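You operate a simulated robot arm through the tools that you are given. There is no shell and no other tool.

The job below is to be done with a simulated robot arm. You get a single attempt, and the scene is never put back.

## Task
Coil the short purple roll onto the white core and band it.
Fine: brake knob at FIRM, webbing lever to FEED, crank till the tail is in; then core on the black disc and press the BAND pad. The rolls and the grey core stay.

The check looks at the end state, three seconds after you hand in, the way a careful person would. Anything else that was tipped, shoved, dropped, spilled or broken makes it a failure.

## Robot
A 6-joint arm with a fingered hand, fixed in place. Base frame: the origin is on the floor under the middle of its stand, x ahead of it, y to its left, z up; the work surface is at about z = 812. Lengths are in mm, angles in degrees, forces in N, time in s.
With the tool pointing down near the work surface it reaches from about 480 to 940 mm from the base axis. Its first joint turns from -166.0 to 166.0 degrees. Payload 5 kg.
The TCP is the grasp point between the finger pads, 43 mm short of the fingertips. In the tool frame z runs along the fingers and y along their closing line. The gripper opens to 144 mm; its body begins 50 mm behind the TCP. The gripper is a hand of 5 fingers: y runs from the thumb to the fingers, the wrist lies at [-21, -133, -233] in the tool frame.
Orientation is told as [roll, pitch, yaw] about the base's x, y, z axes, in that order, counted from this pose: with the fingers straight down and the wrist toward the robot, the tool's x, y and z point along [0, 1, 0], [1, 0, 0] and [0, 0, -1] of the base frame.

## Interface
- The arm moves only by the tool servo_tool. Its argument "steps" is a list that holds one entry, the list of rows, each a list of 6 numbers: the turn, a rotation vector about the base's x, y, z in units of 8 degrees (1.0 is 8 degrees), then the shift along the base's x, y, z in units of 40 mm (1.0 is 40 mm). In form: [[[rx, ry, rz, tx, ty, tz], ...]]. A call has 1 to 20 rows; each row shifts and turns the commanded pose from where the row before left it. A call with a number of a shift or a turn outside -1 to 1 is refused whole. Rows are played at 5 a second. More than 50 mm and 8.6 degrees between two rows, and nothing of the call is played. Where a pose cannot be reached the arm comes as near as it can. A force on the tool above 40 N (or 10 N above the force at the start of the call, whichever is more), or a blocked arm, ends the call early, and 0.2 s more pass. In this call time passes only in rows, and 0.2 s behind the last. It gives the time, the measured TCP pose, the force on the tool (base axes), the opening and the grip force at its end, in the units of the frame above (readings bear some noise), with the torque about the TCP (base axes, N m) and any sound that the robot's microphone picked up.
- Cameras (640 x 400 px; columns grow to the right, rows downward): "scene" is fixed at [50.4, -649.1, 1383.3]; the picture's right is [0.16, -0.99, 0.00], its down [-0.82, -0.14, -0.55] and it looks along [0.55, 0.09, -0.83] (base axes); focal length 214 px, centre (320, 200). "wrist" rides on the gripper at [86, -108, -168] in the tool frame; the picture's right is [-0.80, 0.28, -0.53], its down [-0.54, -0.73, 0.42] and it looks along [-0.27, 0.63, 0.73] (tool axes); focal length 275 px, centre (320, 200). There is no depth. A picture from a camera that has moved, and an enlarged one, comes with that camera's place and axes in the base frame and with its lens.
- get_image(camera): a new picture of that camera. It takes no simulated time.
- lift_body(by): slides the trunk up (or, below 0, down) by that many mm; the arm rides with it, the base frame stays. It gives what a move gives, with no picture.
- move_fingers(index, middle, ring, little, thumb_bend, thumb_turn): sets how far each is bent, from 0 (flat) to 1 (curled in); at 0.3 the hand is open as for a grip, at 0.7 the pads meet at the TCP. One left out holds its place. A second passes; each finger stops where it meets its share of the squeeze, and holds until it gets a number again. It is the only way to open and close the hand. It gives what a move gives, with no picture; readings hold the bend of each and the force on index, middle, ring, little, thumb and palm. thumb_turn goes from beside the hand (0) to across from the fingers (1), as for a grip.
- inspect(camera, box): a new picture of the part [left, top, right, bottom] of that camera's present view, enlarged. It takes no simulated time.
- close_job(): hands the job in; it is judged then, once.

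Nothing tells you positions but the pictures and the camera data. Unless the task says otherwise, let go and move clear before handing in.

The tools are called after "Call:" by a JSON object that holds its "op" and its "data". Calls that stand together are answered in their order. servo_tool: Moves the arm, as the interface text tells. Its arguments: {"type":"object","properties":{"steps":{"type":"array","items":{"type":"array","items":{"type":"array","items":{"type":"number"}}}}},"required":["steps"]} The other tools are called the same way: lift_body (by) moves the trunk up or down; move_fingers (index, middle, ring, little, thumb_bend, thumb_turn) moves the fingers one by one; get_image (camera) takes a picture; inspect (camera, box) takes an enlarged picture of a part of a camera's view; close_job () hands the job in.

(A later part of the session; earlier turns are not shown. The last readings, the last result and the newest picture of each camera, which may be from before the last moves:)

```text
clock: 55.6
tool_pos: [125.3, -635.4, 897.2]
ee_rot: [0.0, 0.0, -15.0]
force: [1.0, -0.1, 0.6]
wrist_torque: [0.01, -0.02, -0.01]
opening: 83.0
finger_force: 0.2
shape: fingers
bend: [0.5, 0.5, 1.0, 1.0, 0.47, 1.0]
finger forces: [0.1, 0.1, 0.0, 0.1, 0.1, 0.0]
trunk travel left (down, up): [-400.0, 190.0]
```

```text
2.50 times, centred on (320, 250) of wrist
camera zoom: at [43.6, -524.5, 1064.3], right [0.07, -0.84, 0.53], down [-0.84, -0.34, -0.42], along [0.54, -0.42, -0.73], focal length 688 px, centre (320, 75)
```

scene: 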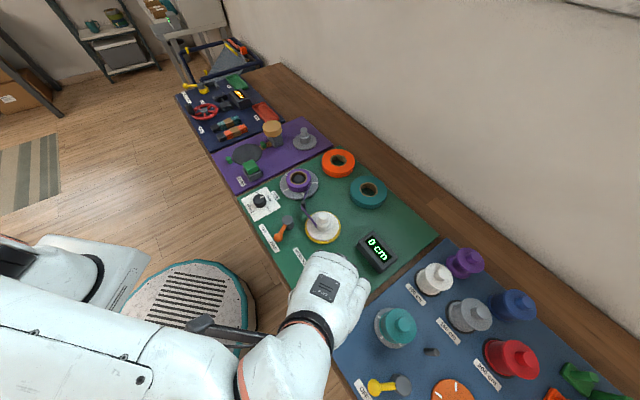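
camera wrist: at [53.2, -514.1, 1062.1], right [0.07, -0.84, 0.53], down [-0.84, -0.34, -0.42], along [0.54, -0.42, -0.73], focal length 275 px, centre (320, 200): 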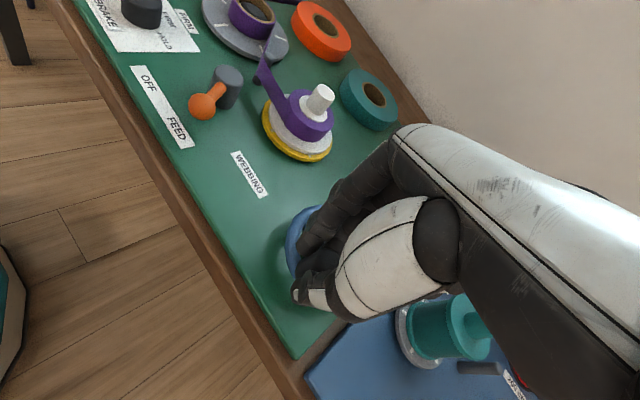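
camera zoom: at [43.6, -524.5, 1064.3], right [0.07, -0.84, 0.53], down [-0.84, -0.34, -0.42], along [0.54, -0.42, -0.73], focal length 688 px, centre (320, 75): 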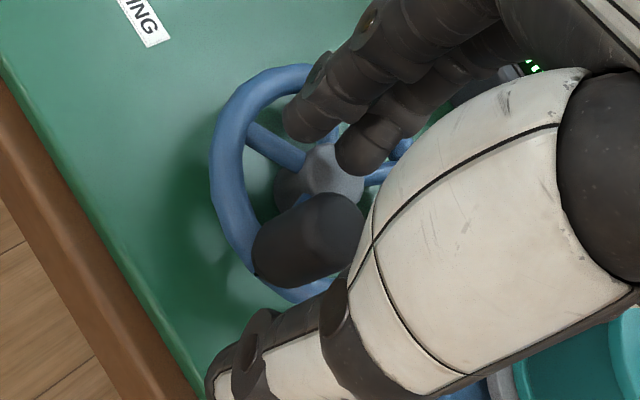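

Well centred. Gripping more firmly and turning clockwise.

Call:
{"op": "move_fingers", "data": {"index": 0.8, "middle": 0.8, "thumb_bend": 0.77}}

Call:
{"op": "servo_tool", "data": {"steps": [[[0, 0, 0, 0.1, 0.17, 0], [0, 0, 0, 0.12, 0.155, 0], [0, 0, 0, 0.145, 0.14, 0], [0, 0, 0, 0, 0, 0]]]}}

Call:
{"op": "inspect", "data": {"camera": "wrist", "box": [240, 170, 400, 330]}}

Call:
{"op": "inspect", "data": {"camera": "scene", "box": [290, 160, 430, 280]}}

```text
clock: 56.6
tool_pos: [125.8, -634.8, 897.4]
ee_rot: [0.1, 0.1, -14.9]
force: [-3.4, 1.1, -6.5]
wrist_torque: [0.06, 0.1, -0.03]
opening: 19.7
finger_force: 17.3
shape: fingers
bend: [0.71, 0.67, 1.0, 1.0, 0.65, 1.0]
finger forces: [7.6, 8.6, 0.0, 0.0, 18.1, 0.0]
trunk travel left (down, up): [-400.0, 190.0]
```

```text
clock: 57.6
tool_pos: [139.7, -618.3, 896.0]
ee_rot: [-0.1, 0.0, -14.9]
force: [-5.1, -8.1, -0.3]
wrist_torque: [-0.36, 0.18, 0.0]
opening: 18.8
finger_force: 18.4
shape: fingers
bend: [0.71, 0.66, 1.0, 1.0, 0.66, 1.0]
finger forces: [6.6, 13.8, 0.1, 0.0, 17.1, 0.0]
trunk travel left (down, up): [-400.0, 190.0]
```

```text
2.50 times, centred on (320, 250) of wrist
camera zoom: at [57.8, -507.4, 1063.0], right [0.07, -0.84, 0.53], down [-0.84, -0.34, -0.42], along [0.54, -0.42, -0.73], focal length 688 px, centre (320, 75)
```

zoom: 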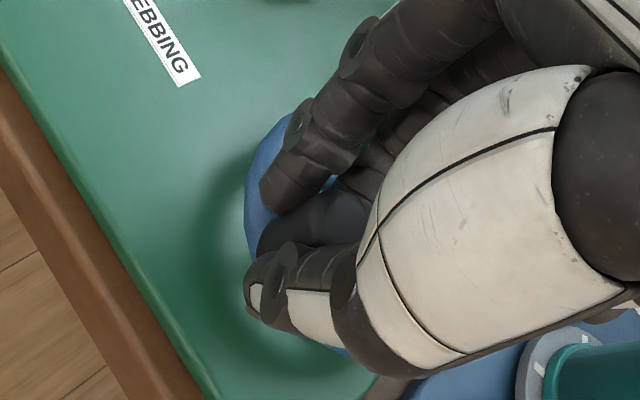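

```text
3.33 times, centred on (360, 220) of scene
camera zoom: at [50.4, -649.1, 1383.3], right [0.16, -0.99, 0.0], down [-0.82, -0.14, -0.55], along [0.55, 0.09, -0.83], focal length 715 px, centre (187, 133)
```

zoom: 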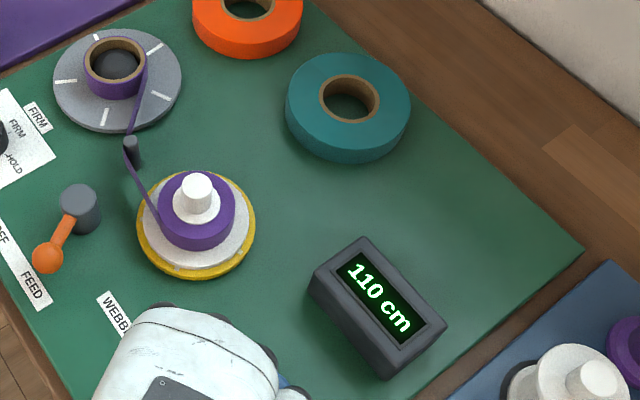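

110 cm. Continuing clockwise with a corrected radius.

Call:
{"op": "servo_tool", "data": {"steps": [[[0, 0, 0, 0.45, 0.01, 0], [0, 0, 0, 0.4118, -0.0216, 0], [0, 0, 0, 0.3796, -0.1611, 0], [0, 0, 0, 0.3016, -0.2813, 0], [0, 0, 0, 0.1872, -0.3674, 0], [0, 0, 0, 0, 0, 0]]]}}

Call:
{"op": "get_image", "data": {"camera": "wrist"}}

Call:
{"op": "inspect", "data": {"camera": "scene", "box": [270, 150, 430, 270]}}

```text
clock: 59.0
tool_pos: [211.1, -652.2, 897.2]
ee_rot: [-0.1, -0.1, -15.0]
force: [7.3, 0.5, -1.4]
wrist_torque: [-0.05, -0.35, 0.0]
opening: 18.8
finger_force: 19.2
shape: fingers
bend: [0.71, 0.66, 1.0, 1.0, 0.67, 1.0]
finger forces: [11.3, 12.5, 0.0, 0.1, 15.1, 0.0]
trunk travel left (down, up): [-400.0, 190.0]
```

```text
taken
camera wrist: at [128.8, -540.2, 1063.7], right [0.07, -0.84, 0.54], down [-0.84, -0.34, -0.42], along [0.54, -0.42, -0.73], focal length 275 px, centre (320, 200)
```

wrist: 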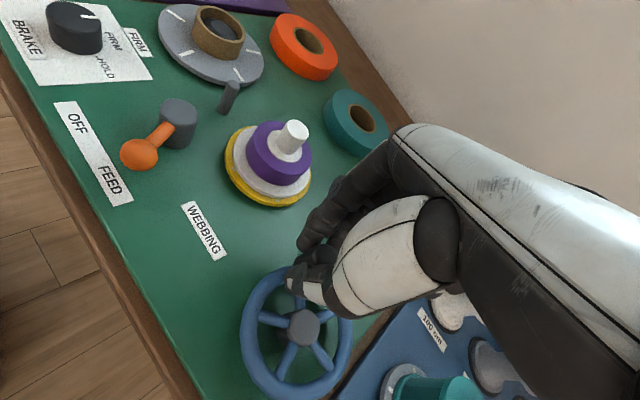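

```text
3.33 times, centred on (350, 210) of scene
camera zoom: at [50.4, -649.1, 1383.3], right [0.16, -0.99, 0.0], down [-0.82, -0.14, -0.55], along [0.55, 0.09, -0.83], focal length 715 px, centre (220, 167)
```

zoom: 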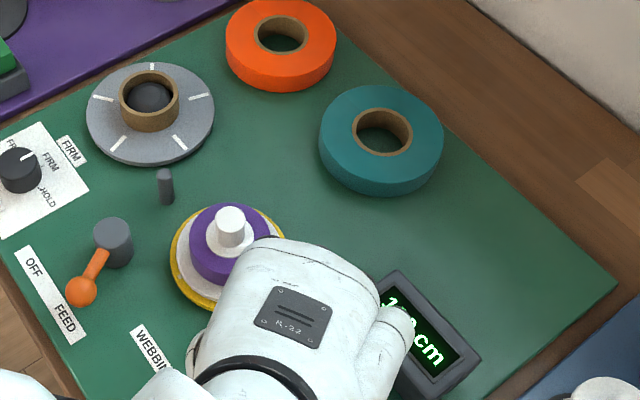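

The purple roll is empty and the webbing has left the guide pin — the tail is on the core. Checking the coil closely.

Call:
{"op": "inspect", "data": {"camera": "wrist", "box": [210, 100, 330, 220]}}

Call:
{"op": "inspect", "data": {"camera": "scene", "box": [300, 200, 348, 240]}}

Call:
{"op": "inspect", "data": {"camera": "scene", "box": [350, 225, 410, 285]}}

```text
3.33 times, centred on (270, 160) of wrist
camera zoom: at [128.8, -540.2, 1063.7], right [0.07, -0.84, 0.54], down [-0.84, -0.34, -0.42], along [0.54, -0.42, -0.73], focal length 918 px, centre (487, 333)
```

zoom: 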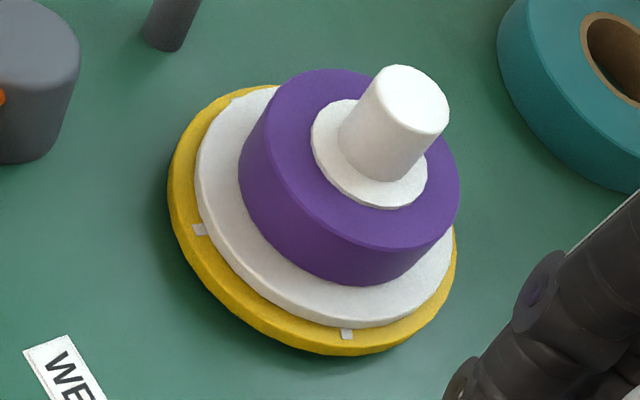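

```text
10.00 times, centred on (324, 220) of scene
camera zoom: at [50.4, -649.1, 1383.3], right [0.16, -0.99, 0.0], down [-0.82, -0.14, -0.55], along [0.55, 0.09, -0.83], focal length 2145 px, centre (280, 0)
```

zoom: 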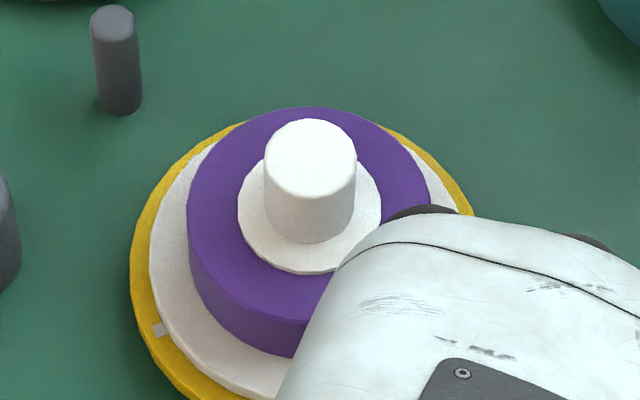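

```text
6.67 times, centred on (380, 255) of scene
camera zoom: at [50.4, -649.1, 1383.3], right [0.16, -0.99, 0.0], down [-0.82, -0.14, -0.55], along [0.55, 0.09, -0.83], focal length 1430 px, centre (-80, -167)
```

zoom: 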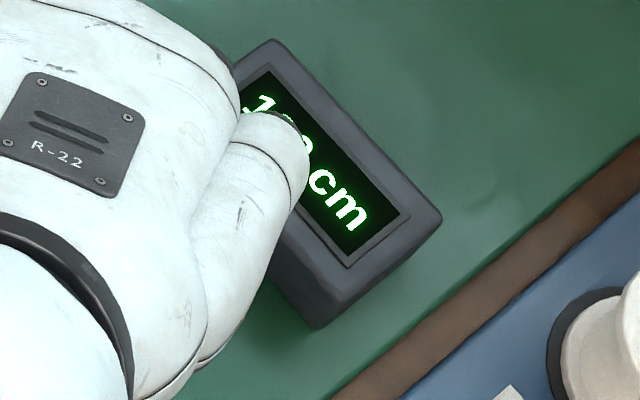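

The coil is complete with no loose tail. Letting go of the crank and lifting straight up.

Call:
{"op": "move_fingers", "data": {"index": 0.5, "middle": 0.5, "thumb_bend": 0.47}}

Call:
{"op": "servo_tool", "data": {"steps": [[[0, 0, 0, 0, 0, 0.4], [0, 0, 0, 0, 0, 0.8], [0, 0, 0, 0, 0, 0.8], [0, 0, 0, 0, 0, 0.6], [0, 0, 0, -0.6, 0.6, 0], [0, 0, 0, -0.6, 0.6, 0], [0, 0, 0, 0, 0, 0]]]}}

Call:
{"op": "get_image", "data": {"camera": "scene"}}

Call:
{"op": "get_image", "data": {"camera": "wrist"}}

```text
clock: 60.0
tool_pos: [209.9, -651.1, 896.6]
ee_rot: [-0.1, 0.0, -15.1]
force: [0.0, 0.1, 1.0]
wrist_torque: [0.01, 0.02, 0.01]
opening: 83.0
finger_force: 0.1
shape: fingers
bend: [0.5, 0.5, 1.0, 1.0, 0.47, 1.0]
finger forces: [0.1, 0.0, 0.0, 0.1, 0.0, 0.0]
trunk travel left (down, up): [-400.0, 190.0]
```

```text
clock: 61.6
tool_pos: [161.0, -600.1, 1001.0]
ee_rot: [0.0, 0.0, -15.0]
force: [-0.5, -0.7, 0.7]
wrist_torque: [0.04, -0.01, 0.0]
opening: 83.6
finger_force: 0.0
shape: fingers
bend: [0.5, 0.5, 1.0, 1.0, 0.47, 1.0]
finger forces: [0.0, 0.0, 0.0, 0.0, 0.0, 0.1]
trunk travel left (down, up): [-400.0, 190.0]
```

```text
taken
```

scene: 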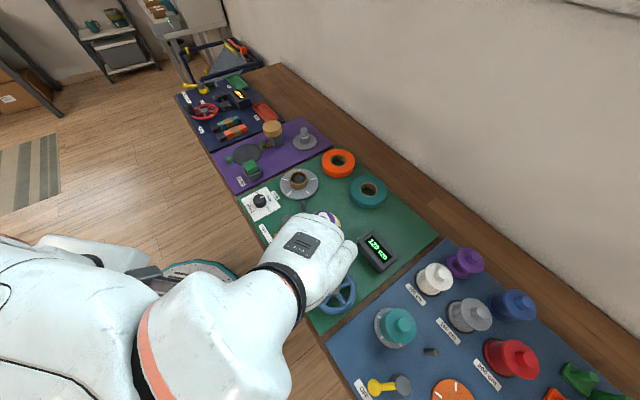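

```text
taken
camera wrist: at [78.9, -489.4, 1167.6], right [0.07, -0.84, 0.53], down [-0.84, -0.34, -0.42], along [0.54, -0.42, -0.73], focal length 275 px, centre (320, 200)
```

wrist: 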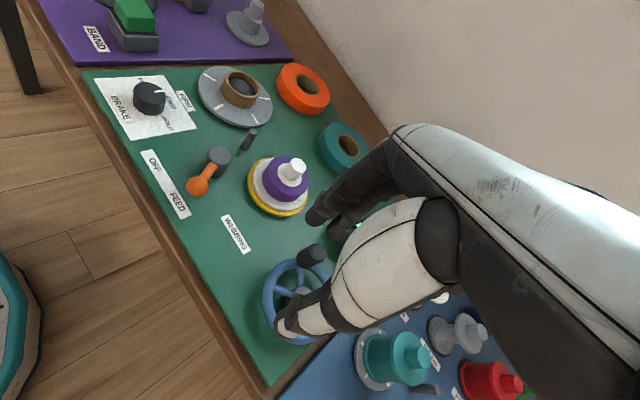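

Counter reads about 120 cm. Moving above the white core's peg at about (331, -612).

Call:
{"op": "servo_tool", "data": {"steps": [[[0, 0, 0, 0.85, -0.058, 0], [0, 0, 0, 0.85, -0.058, 0], [0, 0, 0, 0.85, -0.058, 0], [0, 0, 0, 0.85, -0.058, -0.3], [0, 0, 0, 0.85, -0.058, -0.3], [0, 0, 0, 0, 0, -0.2], [0, 0, 0, 0, 0, 0]]]}}

Call:
{"op": "get_image", "data": {"camera": "wrist"}}

Call:
{"op": "inspect", "data": {"camera": "wrist", "box": [220, 180, 380, 340]}}

Call:
{"op": "inspect", "data": {"camera": "scene", "box": [270, 150, 430, 270]}}

```text
clock: 63.2
tool_pos: [331.9, -613.4, 968.6]
ee_rot: [-0.1, 0.0, -15.0]
force: [-0.1, -0.4, 0.3]
wrist_torque: [-0.02, -0.03, -0.01]
opening: 83.2
finger_force: 0.1
shape: fingers
bend: [0.5, 0.5, 1.0, 1.0, 0.47, 1.0]
finger forces: [0.0, 0.0, 0.1, 0.1, 0.0, 0.0]
trunk travel left (down, up): [-400.0, 190.0]
```

```text
taken
camera wrist: at [250.7, -502.5, 1134.9], right [0.07, -0.84, 0.53], down [-0.84, -0.34, -0.42], along [0.54, -0.42, -0.73], focal length 275 px, centre (320, 200)
```

wrist: 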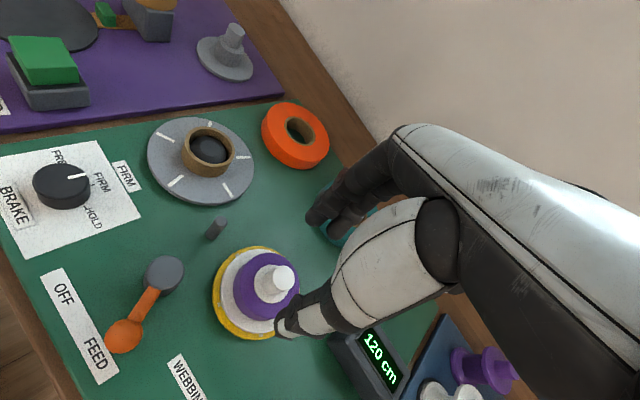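

```text
2.50 times, centred on (300, 260) of wrist
camera zoom: at [250.7, -502.5, 1134.9], right [0.07, -0.84, 0.53], down [-0.84, -0.34, -0.42], along [0.54, -0.42, -0.73], focal length 688 px, centre (370, 50)
```

zoom: 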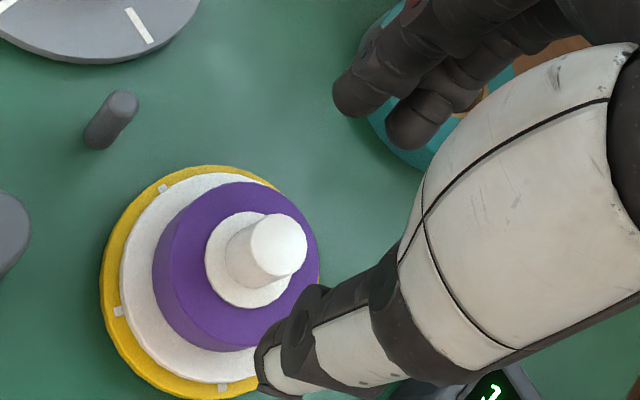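

```text
3.33 times, centred on (350, 210) of scene
camera zoom: at [50.4, -649.1, 1383.3], right [0.16, -0.99, 0.0], down [-0.82, -0.14, -0.55], along [0.55, 0.09, -0.83], focal length 715 px, centre (220, 167)
```

zoom: 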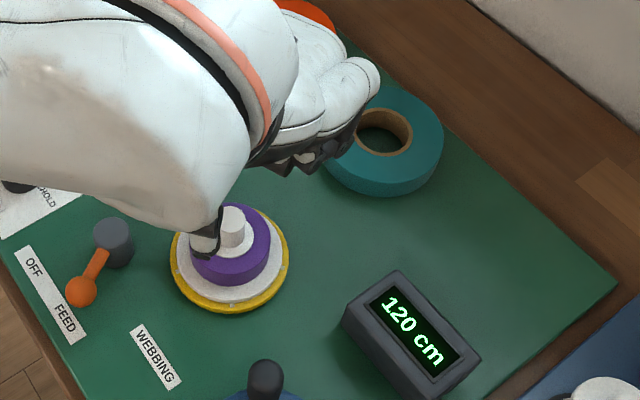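

The counter shows 120 cm. Descending over the peg (centre about (330.7, -612)), keeping fingertips above the coil.

Call:
{"op": "servo_tool", "data": {"steps": [[[0, 0, 0, -0.03, 0.035, -0.5], [0, 0, 0, 0, 0, -0.5], [0, 0, 0, 0, 0, -0.3], [0, 0, 0, 0, 0, -0.2], [0, 0, 0, 0, 0, 0]]]}}

Call:
{"op": "inspect", "data": {"camera": "wrist", "box": [220, 180, 380, 340]}}

Call:
{"op": "inspect", "data": {"camera": "scene", "box": [280, 180, 376, 250]}}

```text
clock: 64.4
tool_pos: [330.6, -612.8, 907.3]
ee_rot: [0.0, 0.0, -15.0]
force: [0.9, -0.5, -0.9]
wrist_torque: [0.0, 0.03, -0.01]
opening: 84.0
finger_force: 0.1
shape: fingers
bend: [0.5, 0.5, 1.0, 1.0, 0.47, 1.0]
finger forces: [0.0, 0.0, 0.0, 0.0, 0.1, 0.0]
trunk travel left (down, up): [-400.0, 190.0]
```

```text
2.50 times, centred on (300, 260) of wrist
camera zoom: at [248.9, -502.3, 1075.4], right [0.07, -0.84, 0.53], down [-0.84, -0.34, -0.42], along [0.54, -0.42, -0.73], focal length 688 px, centre (370, 50)
```

zoom: 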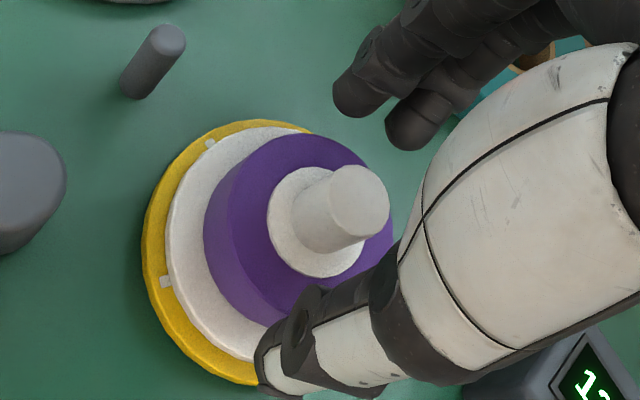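

```text
5.71 times, centred on (328, 215) of scene
camera zoom: at [50.4, -649.1, 1383.3], right [0.16, -0.99, 0.0], down [-0.82, -0.14, -0.55], along [0.55, 0.09, -0.83], focal length 1226 px, centre (274, 114)
```

zoom: 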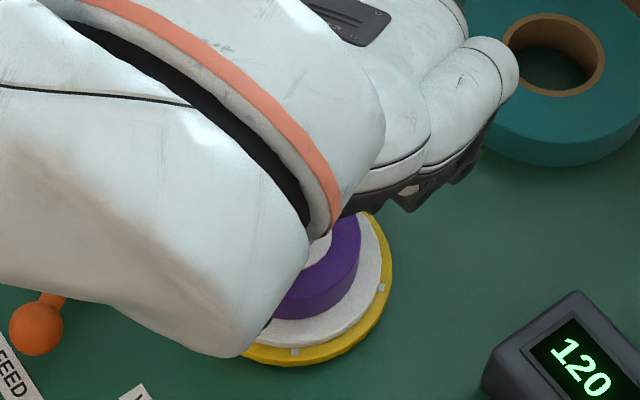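

Centred on the peg. Gripping firmly with thumb, index and middle.

Call:
{"op": "move_fingers", "data": {"index": 0.8, "middle": 0.8, "thumb_bend": 0.77}}

Call:
{"op": "inspect", "data": {"camera": "wrist", "box": [220, 180, 380, 340]}}

```text
clock: 65.4
tool_pos: [331.5, -612.6, 910.1]
ee_rot: [0.0, 0.0, -14.9]
force: [0.1, -0.2, 0.8]
wrist_torque: [0.06, -0.03, -0.02]
opening: 23.9
finger_force: 19.7
shape: fingers
bend: [0.64, 0.72, 1.0, 1.0, 0.67, 1.0]
finger forces: [12.5, 8.4, 0.0, 0.0, 19.2, 0.1]
trunk travel left (down, up): [-400.0, 190.0]
```

```text
2.50 times, centred on (300, 260) of wrist
camera zoom: at [248.9, -502.2, 1075.7], right [0.07, -0.84, 0.53], down [-0.84, -0.34, -0.42], along [0.54, -0.42, -0.73], focal length 688 px, centre (370, 50)
```

zoom: 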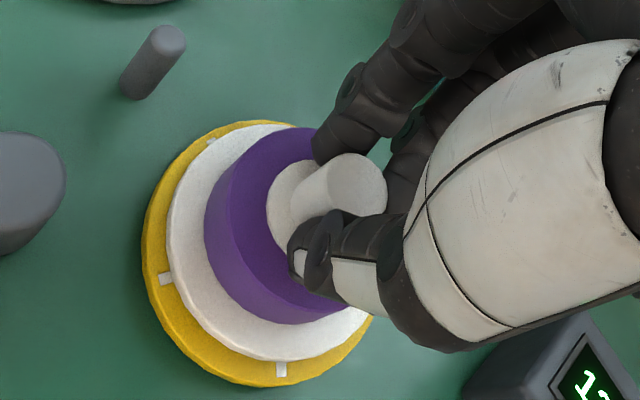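

Peg held; the core may be very slightly shifted. Lifting a little and checking it hangs level.

Call:
{"op": "servo_tool", "data": {"steps": [[[0, 0, 0, 0, 0, 0.15], [0, 0, 0, 0, 0, 0.2], [0, 0, 0, 0, 0, 0.25], [0, 0, 0, 0, 0, 0.3], [0, 0, 0, 0, 0, 0]]]}}

Call:
{"op": "inspect", "data": {"camera": "wrist", "box": [220, 180, 380, 340]}}

Call:
{"op": "inspect", "data": {"camera": "scene", "box": [280, 180, 376, 250]}}

```text
clock: 66.6
tool_pos: [330.3, -612.4, 944.6]
ee_rot: [0.1, 0.0, -15.0]
force: [0.4, 0.0, -1.2]
wrist_torque: [-0.03, 0.01, 0.02]
opening: 24.0
finger_force: 19.1
shape: fingers
bend: [0.64, 0.72, 1.0, 1.0, 0.68, 1.0]
finger forces: [12.1, 8.3, 0.0, 0.1, 19.1, 0.0]
trunk travel left (down, up): [-400.0, 190.0]
```

```text
2.50 times, centred on (300, 260) of wrist
camera zoom: at [247.5, -501.8, 1111.0], right [0.07, -0.84, 0.53], down [-0.84, -0.34, -0.42], along [0.54, -0.42, -0.73], focal length 688 px, centre (370, 50)
```

zoom: 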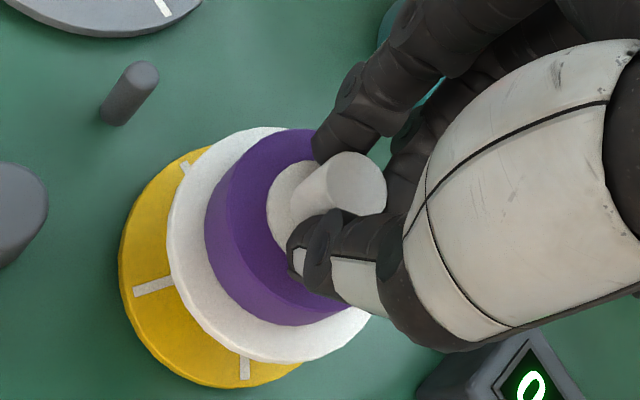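

```text
5.71 times, centred on (328, 215) of scene
camera zoom: at [50.4, -649.1, 1383.3], right [0.16, -0.99, 0.0], down [-0.82, -0.14, -0.55], along [0.55, 0.09, -0.83], focal length 1226 px, centre (274, 114)
```

zoom: 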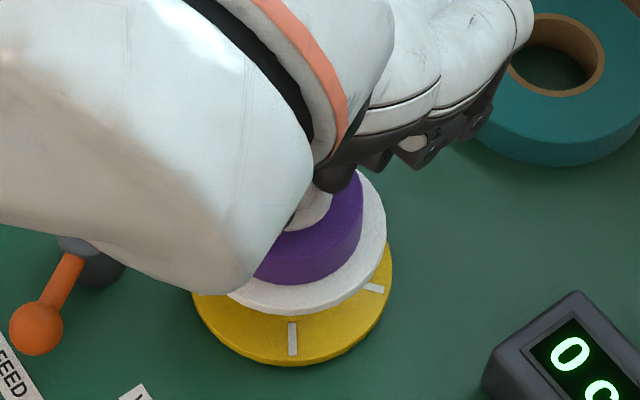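

The core is free of the spindle and hanging level. Lifting higher, then carrying it toward the black disc at about (585, -285) while turning to yaw +25°.

Call:
{"op": "servo_tool", "data": {"steps": [[[0, 0, 0, 0, 0, 0.5], [0, 0, 0, 0, 0, 0.7], [0, 0, 0, 0, 0, 0.8], [0, 0, 0, 0, 0, 0.6], [0, 0, 0, 0, 0, 0.2], [0, 0, 0, 0, 0, 0]]]}}

Call:
{"op": "servo_tool", "data": {"steps": [[[0, 0, 0.3, 0.2, 0.25, 0], [0, 0, 0.31, 0.39, 0.5, 0], [0, 0, 0.31, 0.39, 0.5, 0], [0, 0, 0.31, 0.39, 0.5, 0], [0, 0, 0.31, 0.39, 0.5, 0], [0, 0, 0.31, 0.39, 0.5, 0], [0, 0, 0.31, 0.39, 0.5, 0], [0, 0, 0.31, 0.39, 0.5, 0], [0, 0, 0.31, 0.39, 0.5, 0], [0, 0, 0.31, 0.39, 0.5, 0], [0, 0, 0.31, 0.39, 0.5, 0], [0, 0, 0.31, 0.39, 0.5, 0], [0, 0, 0.31, 0.39, 0.5, 0], [0, 0, 0.31, 0.39, 0.5, 0], [0, 0, 0.31, 0.39, 0.5, 0], [0, 0, 0.31, 0.39, 0.5, 0], [0, 0, 0.05, 0.2, 0.25, 0], [0, 0, 0, 0, 0, 0]]]}}

Call:
{"op": "get_image", "data": {"camera": "wrist"}}

Call:
{"op": "get_image", "data": {"camera": "scene"}}

```text
clock: 68.0
tool_pos: [331.0, -609.9, 1057.3]
ee_rot: [0.0, 0.0, -15.0]
force: [0.0, -0.2, -1.3]
wrist_torque: [-0.02, -0.01, -0.03]
opening: 24.3
finger_force: 19.6
shape: fingers
bend: [0.64, 0.72, 1.0, 1.0, 0.68, 1.0]
finger forces: [12.2, 8.6, 0.1, 0.0, 18.9, 0.0]
trunk travel left (down, up): [-400.0, 190.0]
```

```text
clock: 71.8
tool_pos: [583.8, -292.6, 1057.5]
ee_rot: [0.0, 0.0, 25.0]
force: [0.4, 0.0, -0.4]
wrist_torque: [0.0, -0.01, -0.01]
opening: 23.8
finger_force: 20.0
shape: fingers
bend: [0.64, 0.72, 1.0, 1.0, 0.68, 1.0]
finger forces: [12.1, 8.5, 0.0, 0.0, 18.7, 0.0]
trunk travel left (down, up): [-400.0, 190.0]
```

```text
taken
camera wrist: at [448.3, -261.3, 1224.3], right [0.59, -0.6, 0.53], down [-0.43, -0.8, -0.42], along [0.68, 0.02, -0.73], focal length 275 px, centre (320, 200)
```

wrist: 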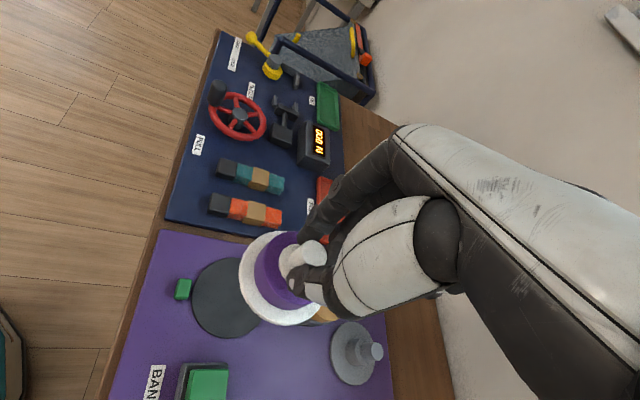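

```text
taken
```

scene: 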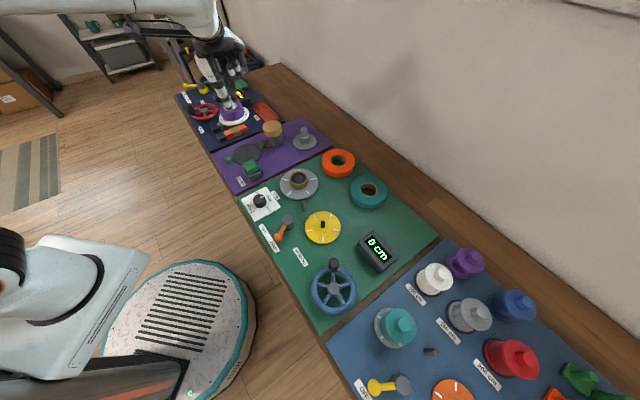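

The core is above the disc area and everything else stands as before. Checking alignment from both cameras.

Call:
{"op": "inspect", "data": {"camera": "scene", "box": [200, 80, 328, 180]}}

Call:
{"op": "inspect", "data": {"camera": "wrist", "box": [150, 200, 410, 400]}}

```text
4.00 times, centred on (264, 130) of scene
camera zoom: at [50.4, -649.1, 1383.3], right [0.16, -0.99, 0.0], down [-0.82, -0.14, -0.55], along [0.55, 0.09, -0.83], focal length 858 px, centre (544, 480)
```

zoom: 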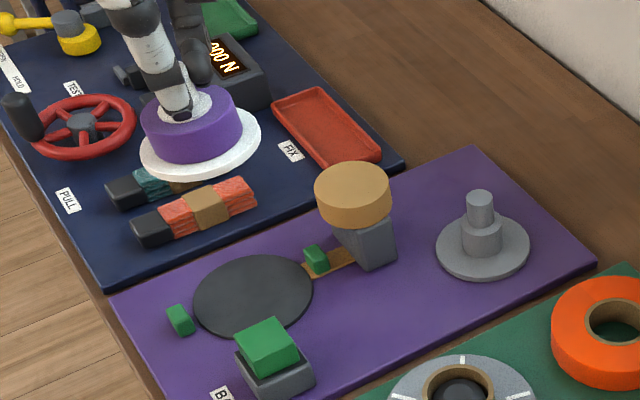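

```text
2.00 times, centred on (280, 300) of wrist
camera zoom: at [448.3, -261.3, 1224.3], right [0.59, -0.6, 0.53], down [-0.43, -0.8, -0.42], along [0.68, 0.02, -0.73], focal length 551 px, centre (400, 0)
```

zoom: 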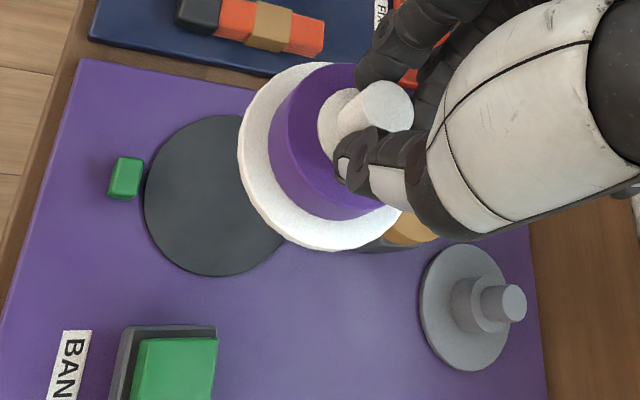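

Call:
{"op": "inspect", "data": {"camera": "scene", "box": [208, 90, 264, 130]}}

```text
10.00 times, centred on (236, 110) of scene
camera zoom: at [50.4, -649.1, 1383.3], right [0.16, -0.99, 0.0], down [-0.82, -0.14, -0.55], along [0.55, 0.09, -0.83], focal length 2145 px, centre (1160, 1100)
```

zoom: 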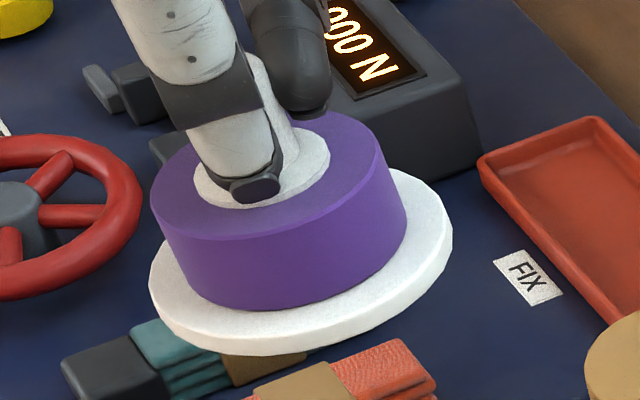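

The core hangs level. It needs to shift about (+3, +8) mm to centre over the disc; lowering partway with that correction and rechecking.

Call:
{"op": "servo_tool", "data": {"steps": [[[0, 0, 0, 0.04, 0.1, -0.4], [0, 0, 0, 0.045, 0.1, -0.6], [0, 0, 0, 0, 0, -0.6], [0, 0, 0, 0, 0, -0.6], [0, 0, 0, 0, 0, -0.3], [0, 0, 0, 0, 0, 0]]]}}

Call:
{"op": "inspect", "data": {"camera": "scene", "box": [208, 110, 304, 180]}}

Call:
{"op": "inspect", "data": {"camera": "wrist", "box": [150, 200, 410, 400]}}

```text
clock: 73.2
tool_pos: [586.1, -284.0, 955.4]
ee_rot: [0.0, 0.0, 25.1]
force: [-0.9, 0.1, -0.5]
wrist_torque: [0.04, 0.0, 0.0]
opening: 23.7
finger_force: 19.9
shape: fingers
bend: [0.64, 0.72, 1.0, 1.0, 0.68, 1.0]
finger forces: [12.1, 8.7, 0.0, 0.0, 18.7, 0.0]
trunk travel left (down, up): [-400.0, 190.0]
```

```text
5.71 times, centred on (256, 145) of scene
camera zoom: at [50.4, -649.1, 1383.3], right [0.16, -0.99, 0.0], down [-0.82, -0.14, -0.55], along [0.55, 0.09, -0.83], focal length 1226 px, centre (686, 514)
```

zoom: 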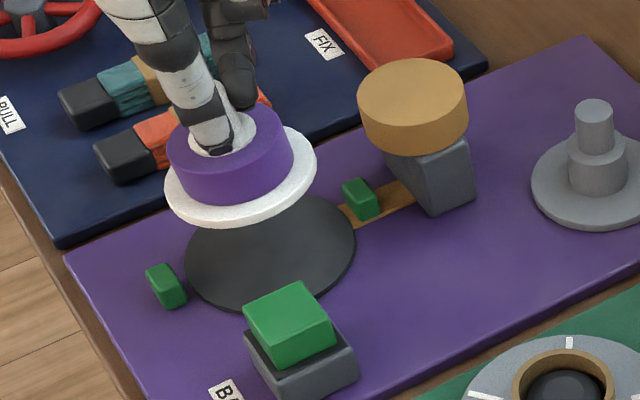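

```text
2.00 times, centred on (280, 300) of wrist
camera zoom: at [451.7, -253.6, 1123.0], right [0.59, -0.6, 0.53], down [-0.43, -0.8, -0.42], along [0.68, 0.02, -0.73], focal length 551 px, centre (400, 0)
```

zoom: 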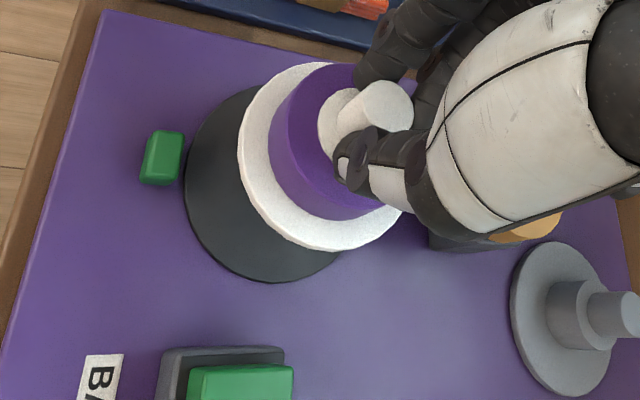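

Alignment over the disc looks right in both views. Lowering toward the disc in small steps.

Call:
{"op": "servo_tool", "data": {"steps": [[[0, 0, 0, 0.02, -0.02, -0.4], [0, 0, 0, 0, 0, -0.4], [0, 0, 0, 0, 0, -0.25], [0, 0, 0, 0, 0, 0]]]}}

Call:
{"op": "inspect", "data": {"camera": "scene", "box": [208, 110, 304, 180]}}

Call:
{"op": "inspect", "data": {"camera": "wrist", "box": [150, 200, 410, 400]}}

```text
clock: 74.2
tool_pos: [585.8, -285.9, 914.7]
ee_rot: [0.0, 0.1, 25.0]
force: [-0.1, -0.5, -0.4]
wrist_torque: [-0.03, 0.05, 0.01]
opening: 23.6
finger_force: 19.4
shape: fingers
bend: [0.64, 0.72, 1.0, 1.0, 0.68, 1.0]
finger forces: [12.1, 8.6, 0.0, 0.0, 18.6, 0.0]
trunk travel left (down, up): [-400.0, 190.0]
```

```text
5.71 times, centred on (256, 145) of scene
camera zoom: at [50.4, -649.1, 1383.3], right [0.16, -0.99, 0.0], down [-0.82, -0.14, -0.55], along [0.55, 0.09, -0.83], focal length 1226 px, centre (686, 514)
```

zoom: 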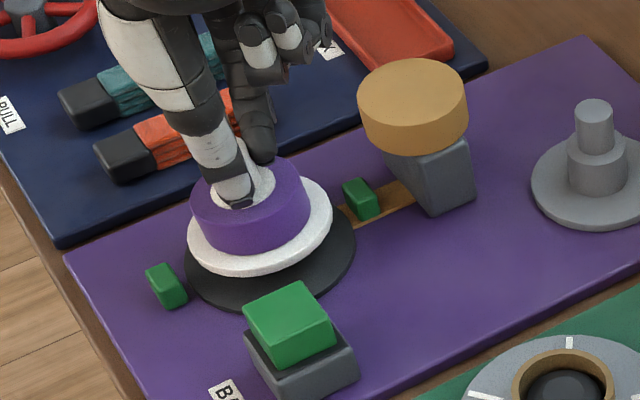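

```text
2.00 times, centred on (280, 300) of wrist
camera zoom: at [452.5, -253.2, 1081.8], right [0.59, -0.6, 0.53], down [-0.43, -0.8, -0.42], along [0.68, 0.02, -0.73], focal length 551 px, centre (400, 0)
```

zoom: 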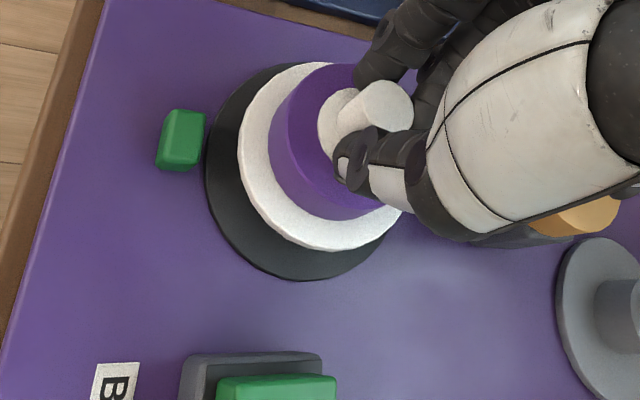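

Nearly down and centred. Lowering in 2 mm steps until light contact.

Call:
{"op": "servo_tool", "data": {"steps": [[[0, 0, 0, 0, 0, -0.06], [0, 0, 0, 0, 0, -0.06], [0, 0, 0, 0, 0, -0.06], [0, 0, 0, 0, 0, -0.06], [0, 0, 0, 0, 0, 0]]]}}

Call:
{"op": "inspect", "data": {"camera": "scene", "box": [228, 125, 284, 165]}}

```text
clock: 75.4
tool_pos: [586.1, -285.4, 904.7]
ee_rot: [0.0, 0.0, 25.0]
force: [0.6, 0.9, -0.2]
wrist_torque: [0.01, 0.01, -0.03]
opening: 24.0
finger_force: 19.6
shape: fingers
bend: [0.64, 0.72, 1.0, 1.0, 0.68, 1.0]
finger forces: [12.2, 8.5, 0.1, 0.0, 18.6, 0.0]
trunk travel left (down, up): [-400.0, 190.0]
```

```text
10.00 times, centred on (256, 145) of scene
camera zoom: at [50.4, -649.1, 1383.3], right [0.16, -0.99, 0.0], down [-0.82, -0.14, -0.55], along [0.55, 0.09, -0.83], focal length 2145 px, centre (960, 750)
```

zoom: 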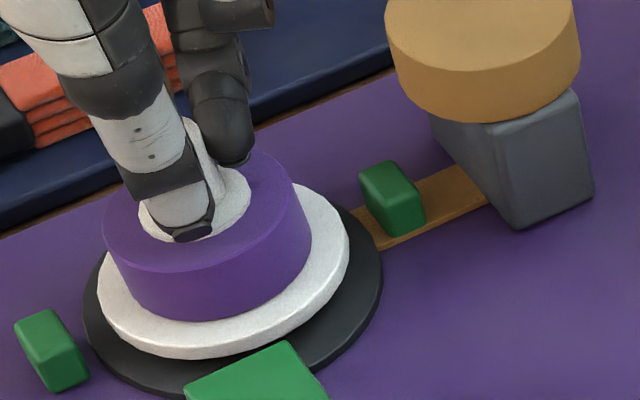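

Call:
{"op": "servo_tool", "data": {"steps": [[[0, 0, 0, 0, 0, -0.04], [0, 0, 0, 0, 0, -0.04], [0, 0, 0, 0, 0, -0.04], [0, 0, 0, 0, 0, 0]]]}}

Call:
{"op": "inspect", "data": {"camera": "scene", "box": [228, 125, 284, 165]}}

```text
clock: 76.4
tool_pos: [586.2, -285.1, 900.1]
ee_rot: [0.1, 0.0, 25.0]
force: [-1.3, -0.7, 4.3]
wrist_torque: [0.08, -0.04, 0.01]
opening: 23.8
finger_force: 20.3
shape: fingers
bend: [0.64, 0.72, 1.0, 1.0, 0.68, 1.0]
finger forces: [12.8, 9.6, 0.0, 0.0, 19.4, 0.0]
trunk travel left (down, up): [-400.0, 190.0]
```

```text
10.00 times, centred on (256, 145) of scene
camera zoom: at [50.4, -649.1, 1383.3], right [0.16, -0.99, 0.0], down [-0.82, -0.14, -0.55], along [0.55, 0.09, -0.83], focal length 2145 px, centre (960, 750)
```

zoom: 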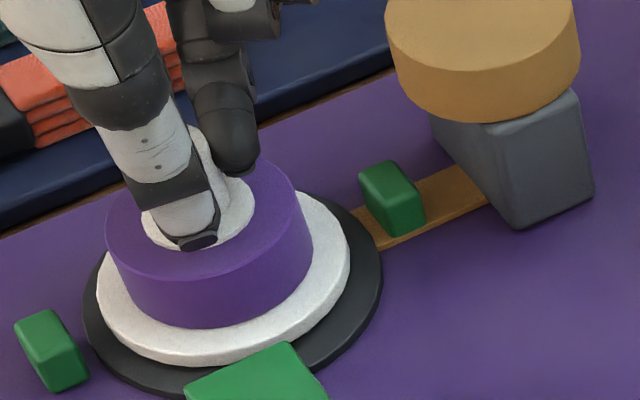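

Light contact (about 4 N). Pressing one more millimetre, then releasing slowly.

Call:
{"op": "servo_tool", "data": {"steps": [[[0, 0, 0, 0, 0, -0.03], [0, 0, 0, 0, 0, 0]]]}}

Call:
{"op": "move_fingers", "data": {"index": 0.66, "middle": 0.7, "thumb_bend": 0.66}}

Call:
{"op": "move_fingers", "data": {"index": 0.5, "middle": 0.5, "thumb_bend": 0.47}}

Call:
{"op": "inspect", "data": {"camera": "scene", "box": [228, 125, 284, 165]}}

Call:
{"op": "inspect", "data": {"camera": "wrist", "box": [150, 200, 410, 400]}}

```text
clock: 77.0
tool_pos: [585.4, -286.3, 899.0]
ee_rot: [0.0, 0.0, 24.9]
force: [-0.3, -3.2, 6.1]
wrist_torque: [0.11, -0.01, 0.0]
opening: 23.7
finger_force: 21.3
shape: fingers
bend: [0.64, 0.72, 1.0, 1.0, 0.68, 1.0]
finger forces: [13.1, 10.3, 0.0, 0.1, 19.4, 0.1]
trunk travel left (down, up): [-400.0, 190.0]
```

```text
clock: 78.0
tool_pos: [585.5, -284.4, 899.6]
ee_rot: [-0.1, 0.0, 25.0]
force: [-0.3, 1.1, 3.5]
wrist_torque: [0.02, 0.0, -0.01]
opening: 27.3
finger_force: 3.7
shape: fingers
bend: [0.64, 0.7, 1.0, 1.0, 0.65, 1.0]
finger forces: [3.4, 2.1, 0.0, 0.1, 2.2, 0.0]
trunk travel left (down, up): [-400.0, 190.0]
```

```text
clock: 79.0
tool_pos: [584.6, -285.1, 899.3]
ee_rot: [0.0, 0.0, 24.9]
force: [0.4, -0.7, 0.3]
wrist_torque: [0.0, 0.02, 0.02]
opening: 83.1
finger_force: 0.1
shape: fingers
bend: [0.5, 0.5, 1.0, 1.0, 0.47, 1.0]
finger forces: [0.0, 0.0, 0.1, 0.0, 0.1, 0.0]
trunk travel left (down, up): [-400.0, 190.0]
```

```text
10.00 times, centred on (256, 145) of scene
camera zoom: at [50.4, -649.1, 1383.3], right [0.16, -0.99, 0.0], down [-0.82, -0.14, -0.55], along [0.55, 0.09, -0.83], focal length 2145 px, centre (960, 750)
```

zoom: 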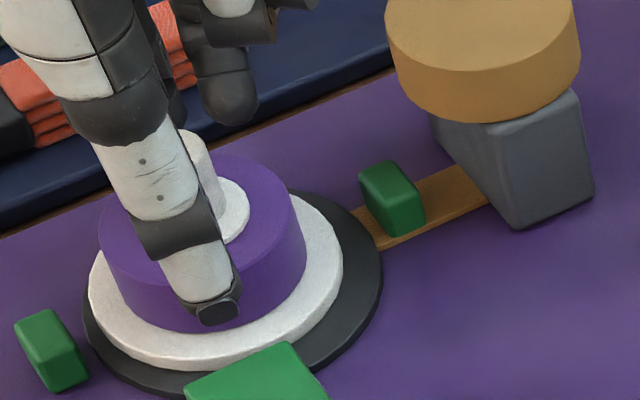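

```text
2.00 times, centred on (280, 300) of wrist
camera zoom: at [450.5, -253.4, 1065.4], right [0.59, -0.6, 0.53], down [-0.43, -0.8, -0.42], along [0.68, 0.02, -0.73], focal length 551 px, centre (400, 0)
```

zoom: 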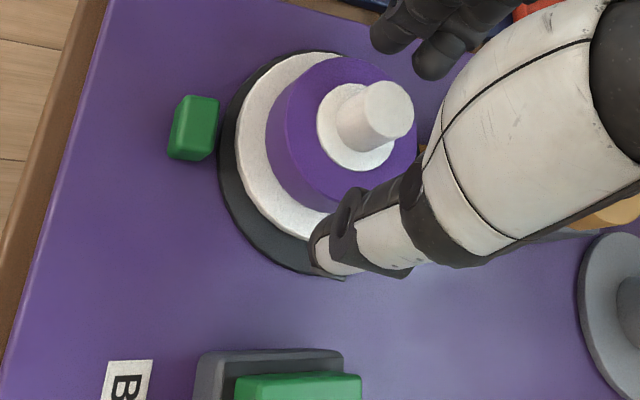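

The core stands on the disc, a few mm off-centre perhaps. Lifting the hand straight up to measure.

Call:
{"op": "servo_tool", "data": {"steps": [[[0, 0, 0, 0, 0, 0.4], [0, 0, 0, 0, 0, 0.8], [0, 0, 0, 0, 0, 0.9], [0, 0, 0, 0, 0, 0.9], [0, 0, 0, 0, 0, 0]]]}}

Call:
{"op": "inspect", "data": {"camera": "scene", "box": [228, 130, 284, 170]}}

Call:
{"op": "inspect", "data": {"camera": "wrist", "box": [150, 180, 410, 380]}}

```text
clock: 80.2
tool_pos: [585.6, -283.7, 1021.6]
ee_rot: [0.0, -0.1, 25.0]
force: [-0.5, 0.2, -0.1]
wrist_torque: [-0.01, -0.01, 0.0]
opening: 83.4
finger_force: 0.0
shape: fingers
bend: [0.5, 0.5, 1.0, 1.0, 0.47, 1.0]
finger forces: [0.0, 0.0, 0.0, 0.0, 0.0, 0.1]
trunk travel left (down, up): [-400.0, 190.0]
```

```text
10.00 times, centred on (256, 150) of scene
camera zoom: at [50.4, -649.1, 1383.3], right [0.16, -0.99, 0.0], down [-0.82, -0.14, -0.55], along [0.55, 0.09, -0.83], focal length 2145 px, centre (960, 700)
```

zoom: 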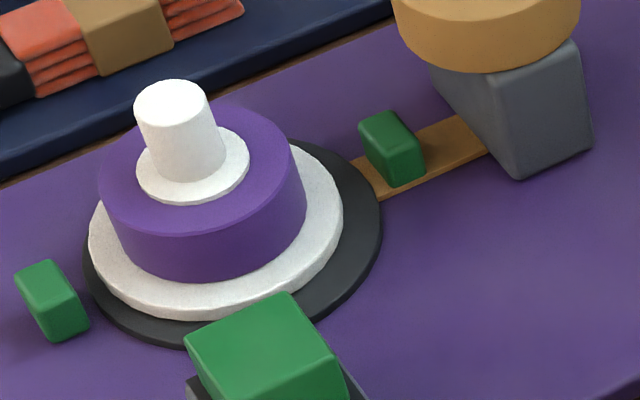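

```text
2.00 times, centred on (280, 280) of wrist
camera zoom: at [451.8, -252.3, 1188.6], right [0.59, -0.6, 0.53], down [-0.43, -0.8, -0.42], along [0.68, 0.02, -0.73], focal length 551 px, centre (400, 40)
```

zoom: 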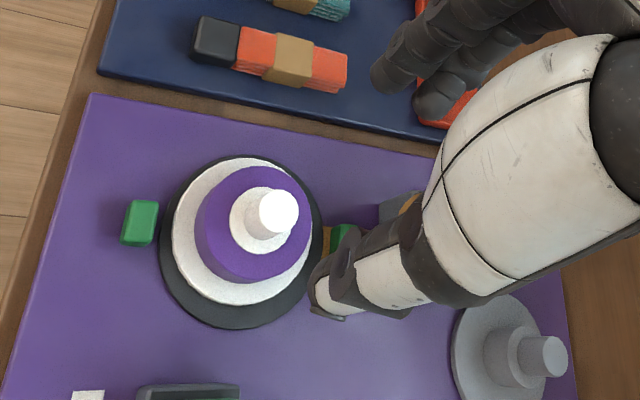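

The core is upright on the disc, about 4–5 mm from centre with its flange fully on it. Next: form a closed fingertip bundle, move over the green BAND pad at about (497.5, -341), and press.

Call:
{"op": "servo_tool", "data": {"steps": [[[0, 0, -0.91, -0.314, -0.205, 0], [0, 0, -0.91, -0.314, -0.205, 0], [0, 0, -0.91, -0.314, -0.205, 0], [0, 0, -0.91, -0.314, -0.205, 0], [0, 0, -0.91, -0.314, -0.205, -0.2], [0, 0, -0.91, -0.314, -0.205, -0.2], [0, 0, -0.91, -0.314, -0.205, -0.2], [0, 0, 0, 0, 0, 0]]]}}

Call:
{"op": "move_fingers", "data": {"index": 0.7, "middle": 0.7, "thumb_bend": 0.68}}

Call:
{"op": "get_image", "data": {"camera": "wrist"}}

Call:
{"op": "inspect", "data": {"camera": "scene", "box": [200, 100, 328, 200]}}

```text
clock: 82.0
tool_pos: [498.0, -343.1, 996.5]
ee_rot: [0.0, 0.0, -26.0]
force: [0.0, 0.2, -0.6]
wrist_torque: [-0.02, -0.02, 0.01]
opening: 83.2
finger_force: 0.0
shape: fingers
bend: [0.5, 0.5, 1.0, 1.0, 0.47, 1.0]
finger forces: [0.0, 0.0, 0.0, 0.1, 0.1, 0.0]
trunk travel left (down, up): [-400.0, 190.0]
```

```text
clock: 83.0
tool_pos: [497.6, -343.0, 996.8]
ee_rot: [-0.1, 0.0, -26.0]
force: [-0.9, -1.2, -1.1]
wrist_torque: [0.0, -0.03, 0.02]
opening: 11.8
finger_force: 0.0
shape: fingers
bend: [0.7, 0.7, 1.0, 1.0, 0.68, 1.0]
finger forces: [0.1, 0.0, 0.0, 0.1, 0.0, 0.0]
trunk travel left (down, up): [-400.0, 190.0]
```

```text
taken
camera wrist: at [438.2, -218.0, 1163.2], right [-0.09, -0.84, 0.53], down [-0.89, -0.17, -0.42], along [0.45, -0.51, -0.73], focal length 275 px, centre (320, 200)
```

wrist: 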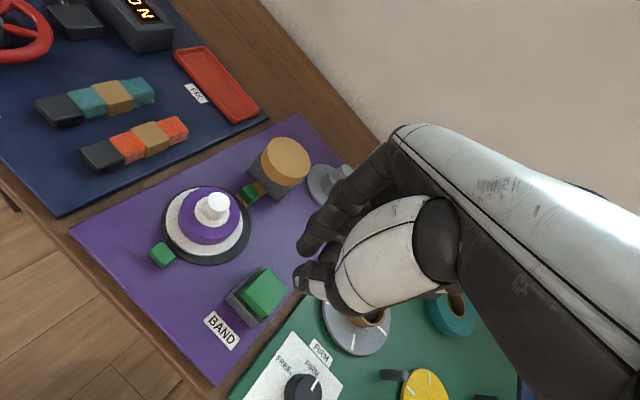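

```text
4.00 times, centred on (264, 150) of scene
camera zoom: at [50.4, -649.1, 1383.3], right [0.16, -0.99, 0.0], down [-0.82, -0.14, -0.55], along [0.55, 0.09, -0.83], focal length 858 px, centre (544, 400)
```

zoom: 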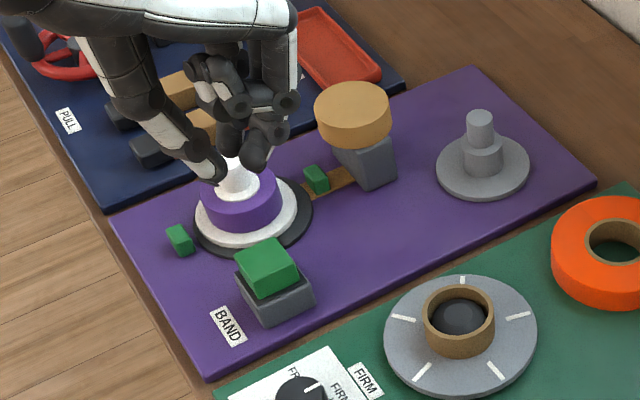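

Call:
{"op": "inspect", "data": {"camera": "wrist", "box": [200, 240, 340, 360]}}

Call:
{"op": "inspect", "data": {"camera": "wrist", "box": [130, 160, 270, 280]}}

```text
3.33 times, centred on (270, 300) of wrist
camera zoom: at [438.2, -218.0, 1163.2], right [-0.09, -0.84, 0.53], down [-0.89, -0.17, -0.42], along [0.45, -0.51, -0.73], focal length 918 px, centre (487, -133)
```

zoom: 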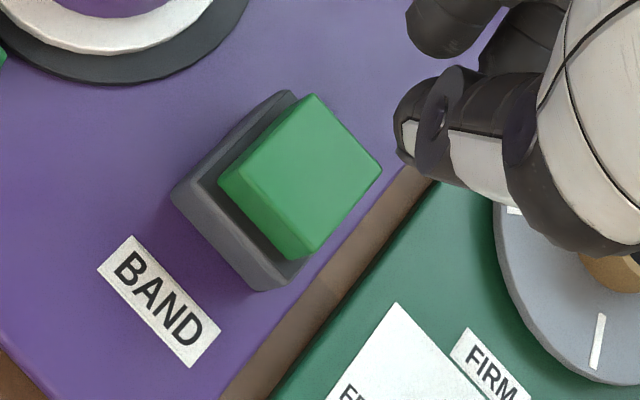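

```text
3.33 times, centred on (200, 220) of wrist
camera zoom: at [438.2, -218.0, 1163.2], right [-0.09, -0.84, 0.53], down [-0.89, -0.17, -0.42], along [0.45, -0.51, -0.73], focal length 918 px, centre (720, 133)
```

zoom: 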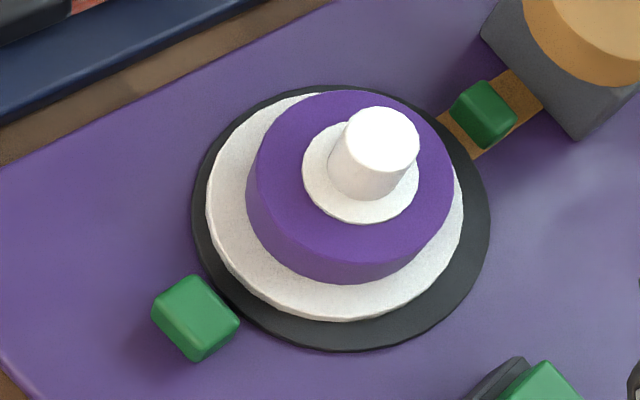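

Pad centre is near (495, -344.5), top about z 854. Descending the fingertip bundle to just above it.

Call:
{"op": "servo_tool", "data": {"steps": [[[0, 0, 0, -0.03, -0.02, -0.6], [0, 0, 0, -0.03, -0.02, -0.6], [0, 0, 0, 0, 0, -0.5], [0, 0, 0, 0, 0, -0.3], [0, 0, 0, 0, 0, 0]]]}}

Call:
{"op": "inspect", "data": {"camera": "scene", "box": [220, 120, 316, 190]}}

Call:
{"op": "inspect", "data": {"camera": "wrist", "box": [200, 200, 360, 330]}}

```text
clock: 84.2
tool_pos: [494.7, -342.1, 916.7]
ee_rot: [-0.1, 0.0, -26.0]
force: [0.4, 0.1, 0.4]
wrist_torque: [0.02, -0.03, 0.01]
opening: 11.5
finger_force: 0.0
shape: fingers
bend: [0.7, 0.7, 1.0, 1.0, 0.68, 1.0]
finger forces: [0.1, 0.0, 0.0, 0.0, 0.0, 0.1]
trunk travel left (down, up): [-400.0, 190.0]
```

```text
5.71 times, centred on (268, 155) of scene
camera zoom: at [50.4, -649.1, 1383.3], right [0.16, -0.99, 0.0], down [-0.82, -0.14, -0.55], along [0.55, 0.09, -0.83], focal length 1226 px, centre (617, 457)
```

zoom: 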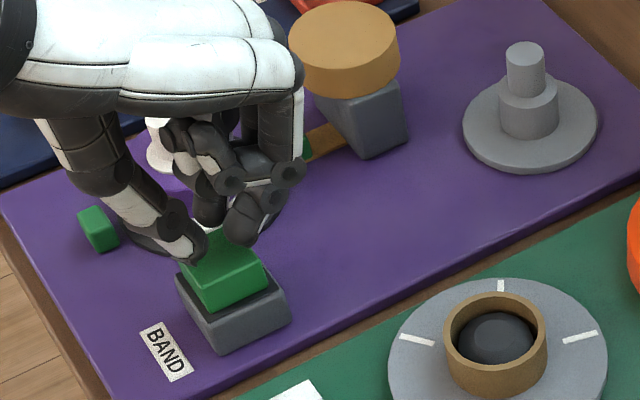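

```text
3.08 times, centred on (280, 265) of wrist
camera zoom: at [434.7, -218.6, 1082.4], right [-0.09, -0.84, 0.53], down [-0.89, -0.17, -0.42], along [0.45, -0.52, -0.73], focal length 847 px, centre (443, 0)
```

zoom: 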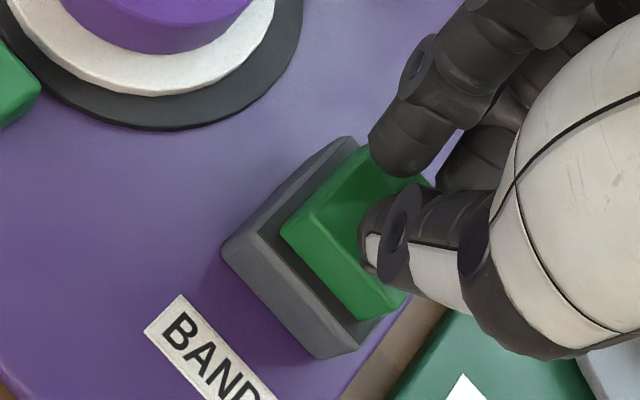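

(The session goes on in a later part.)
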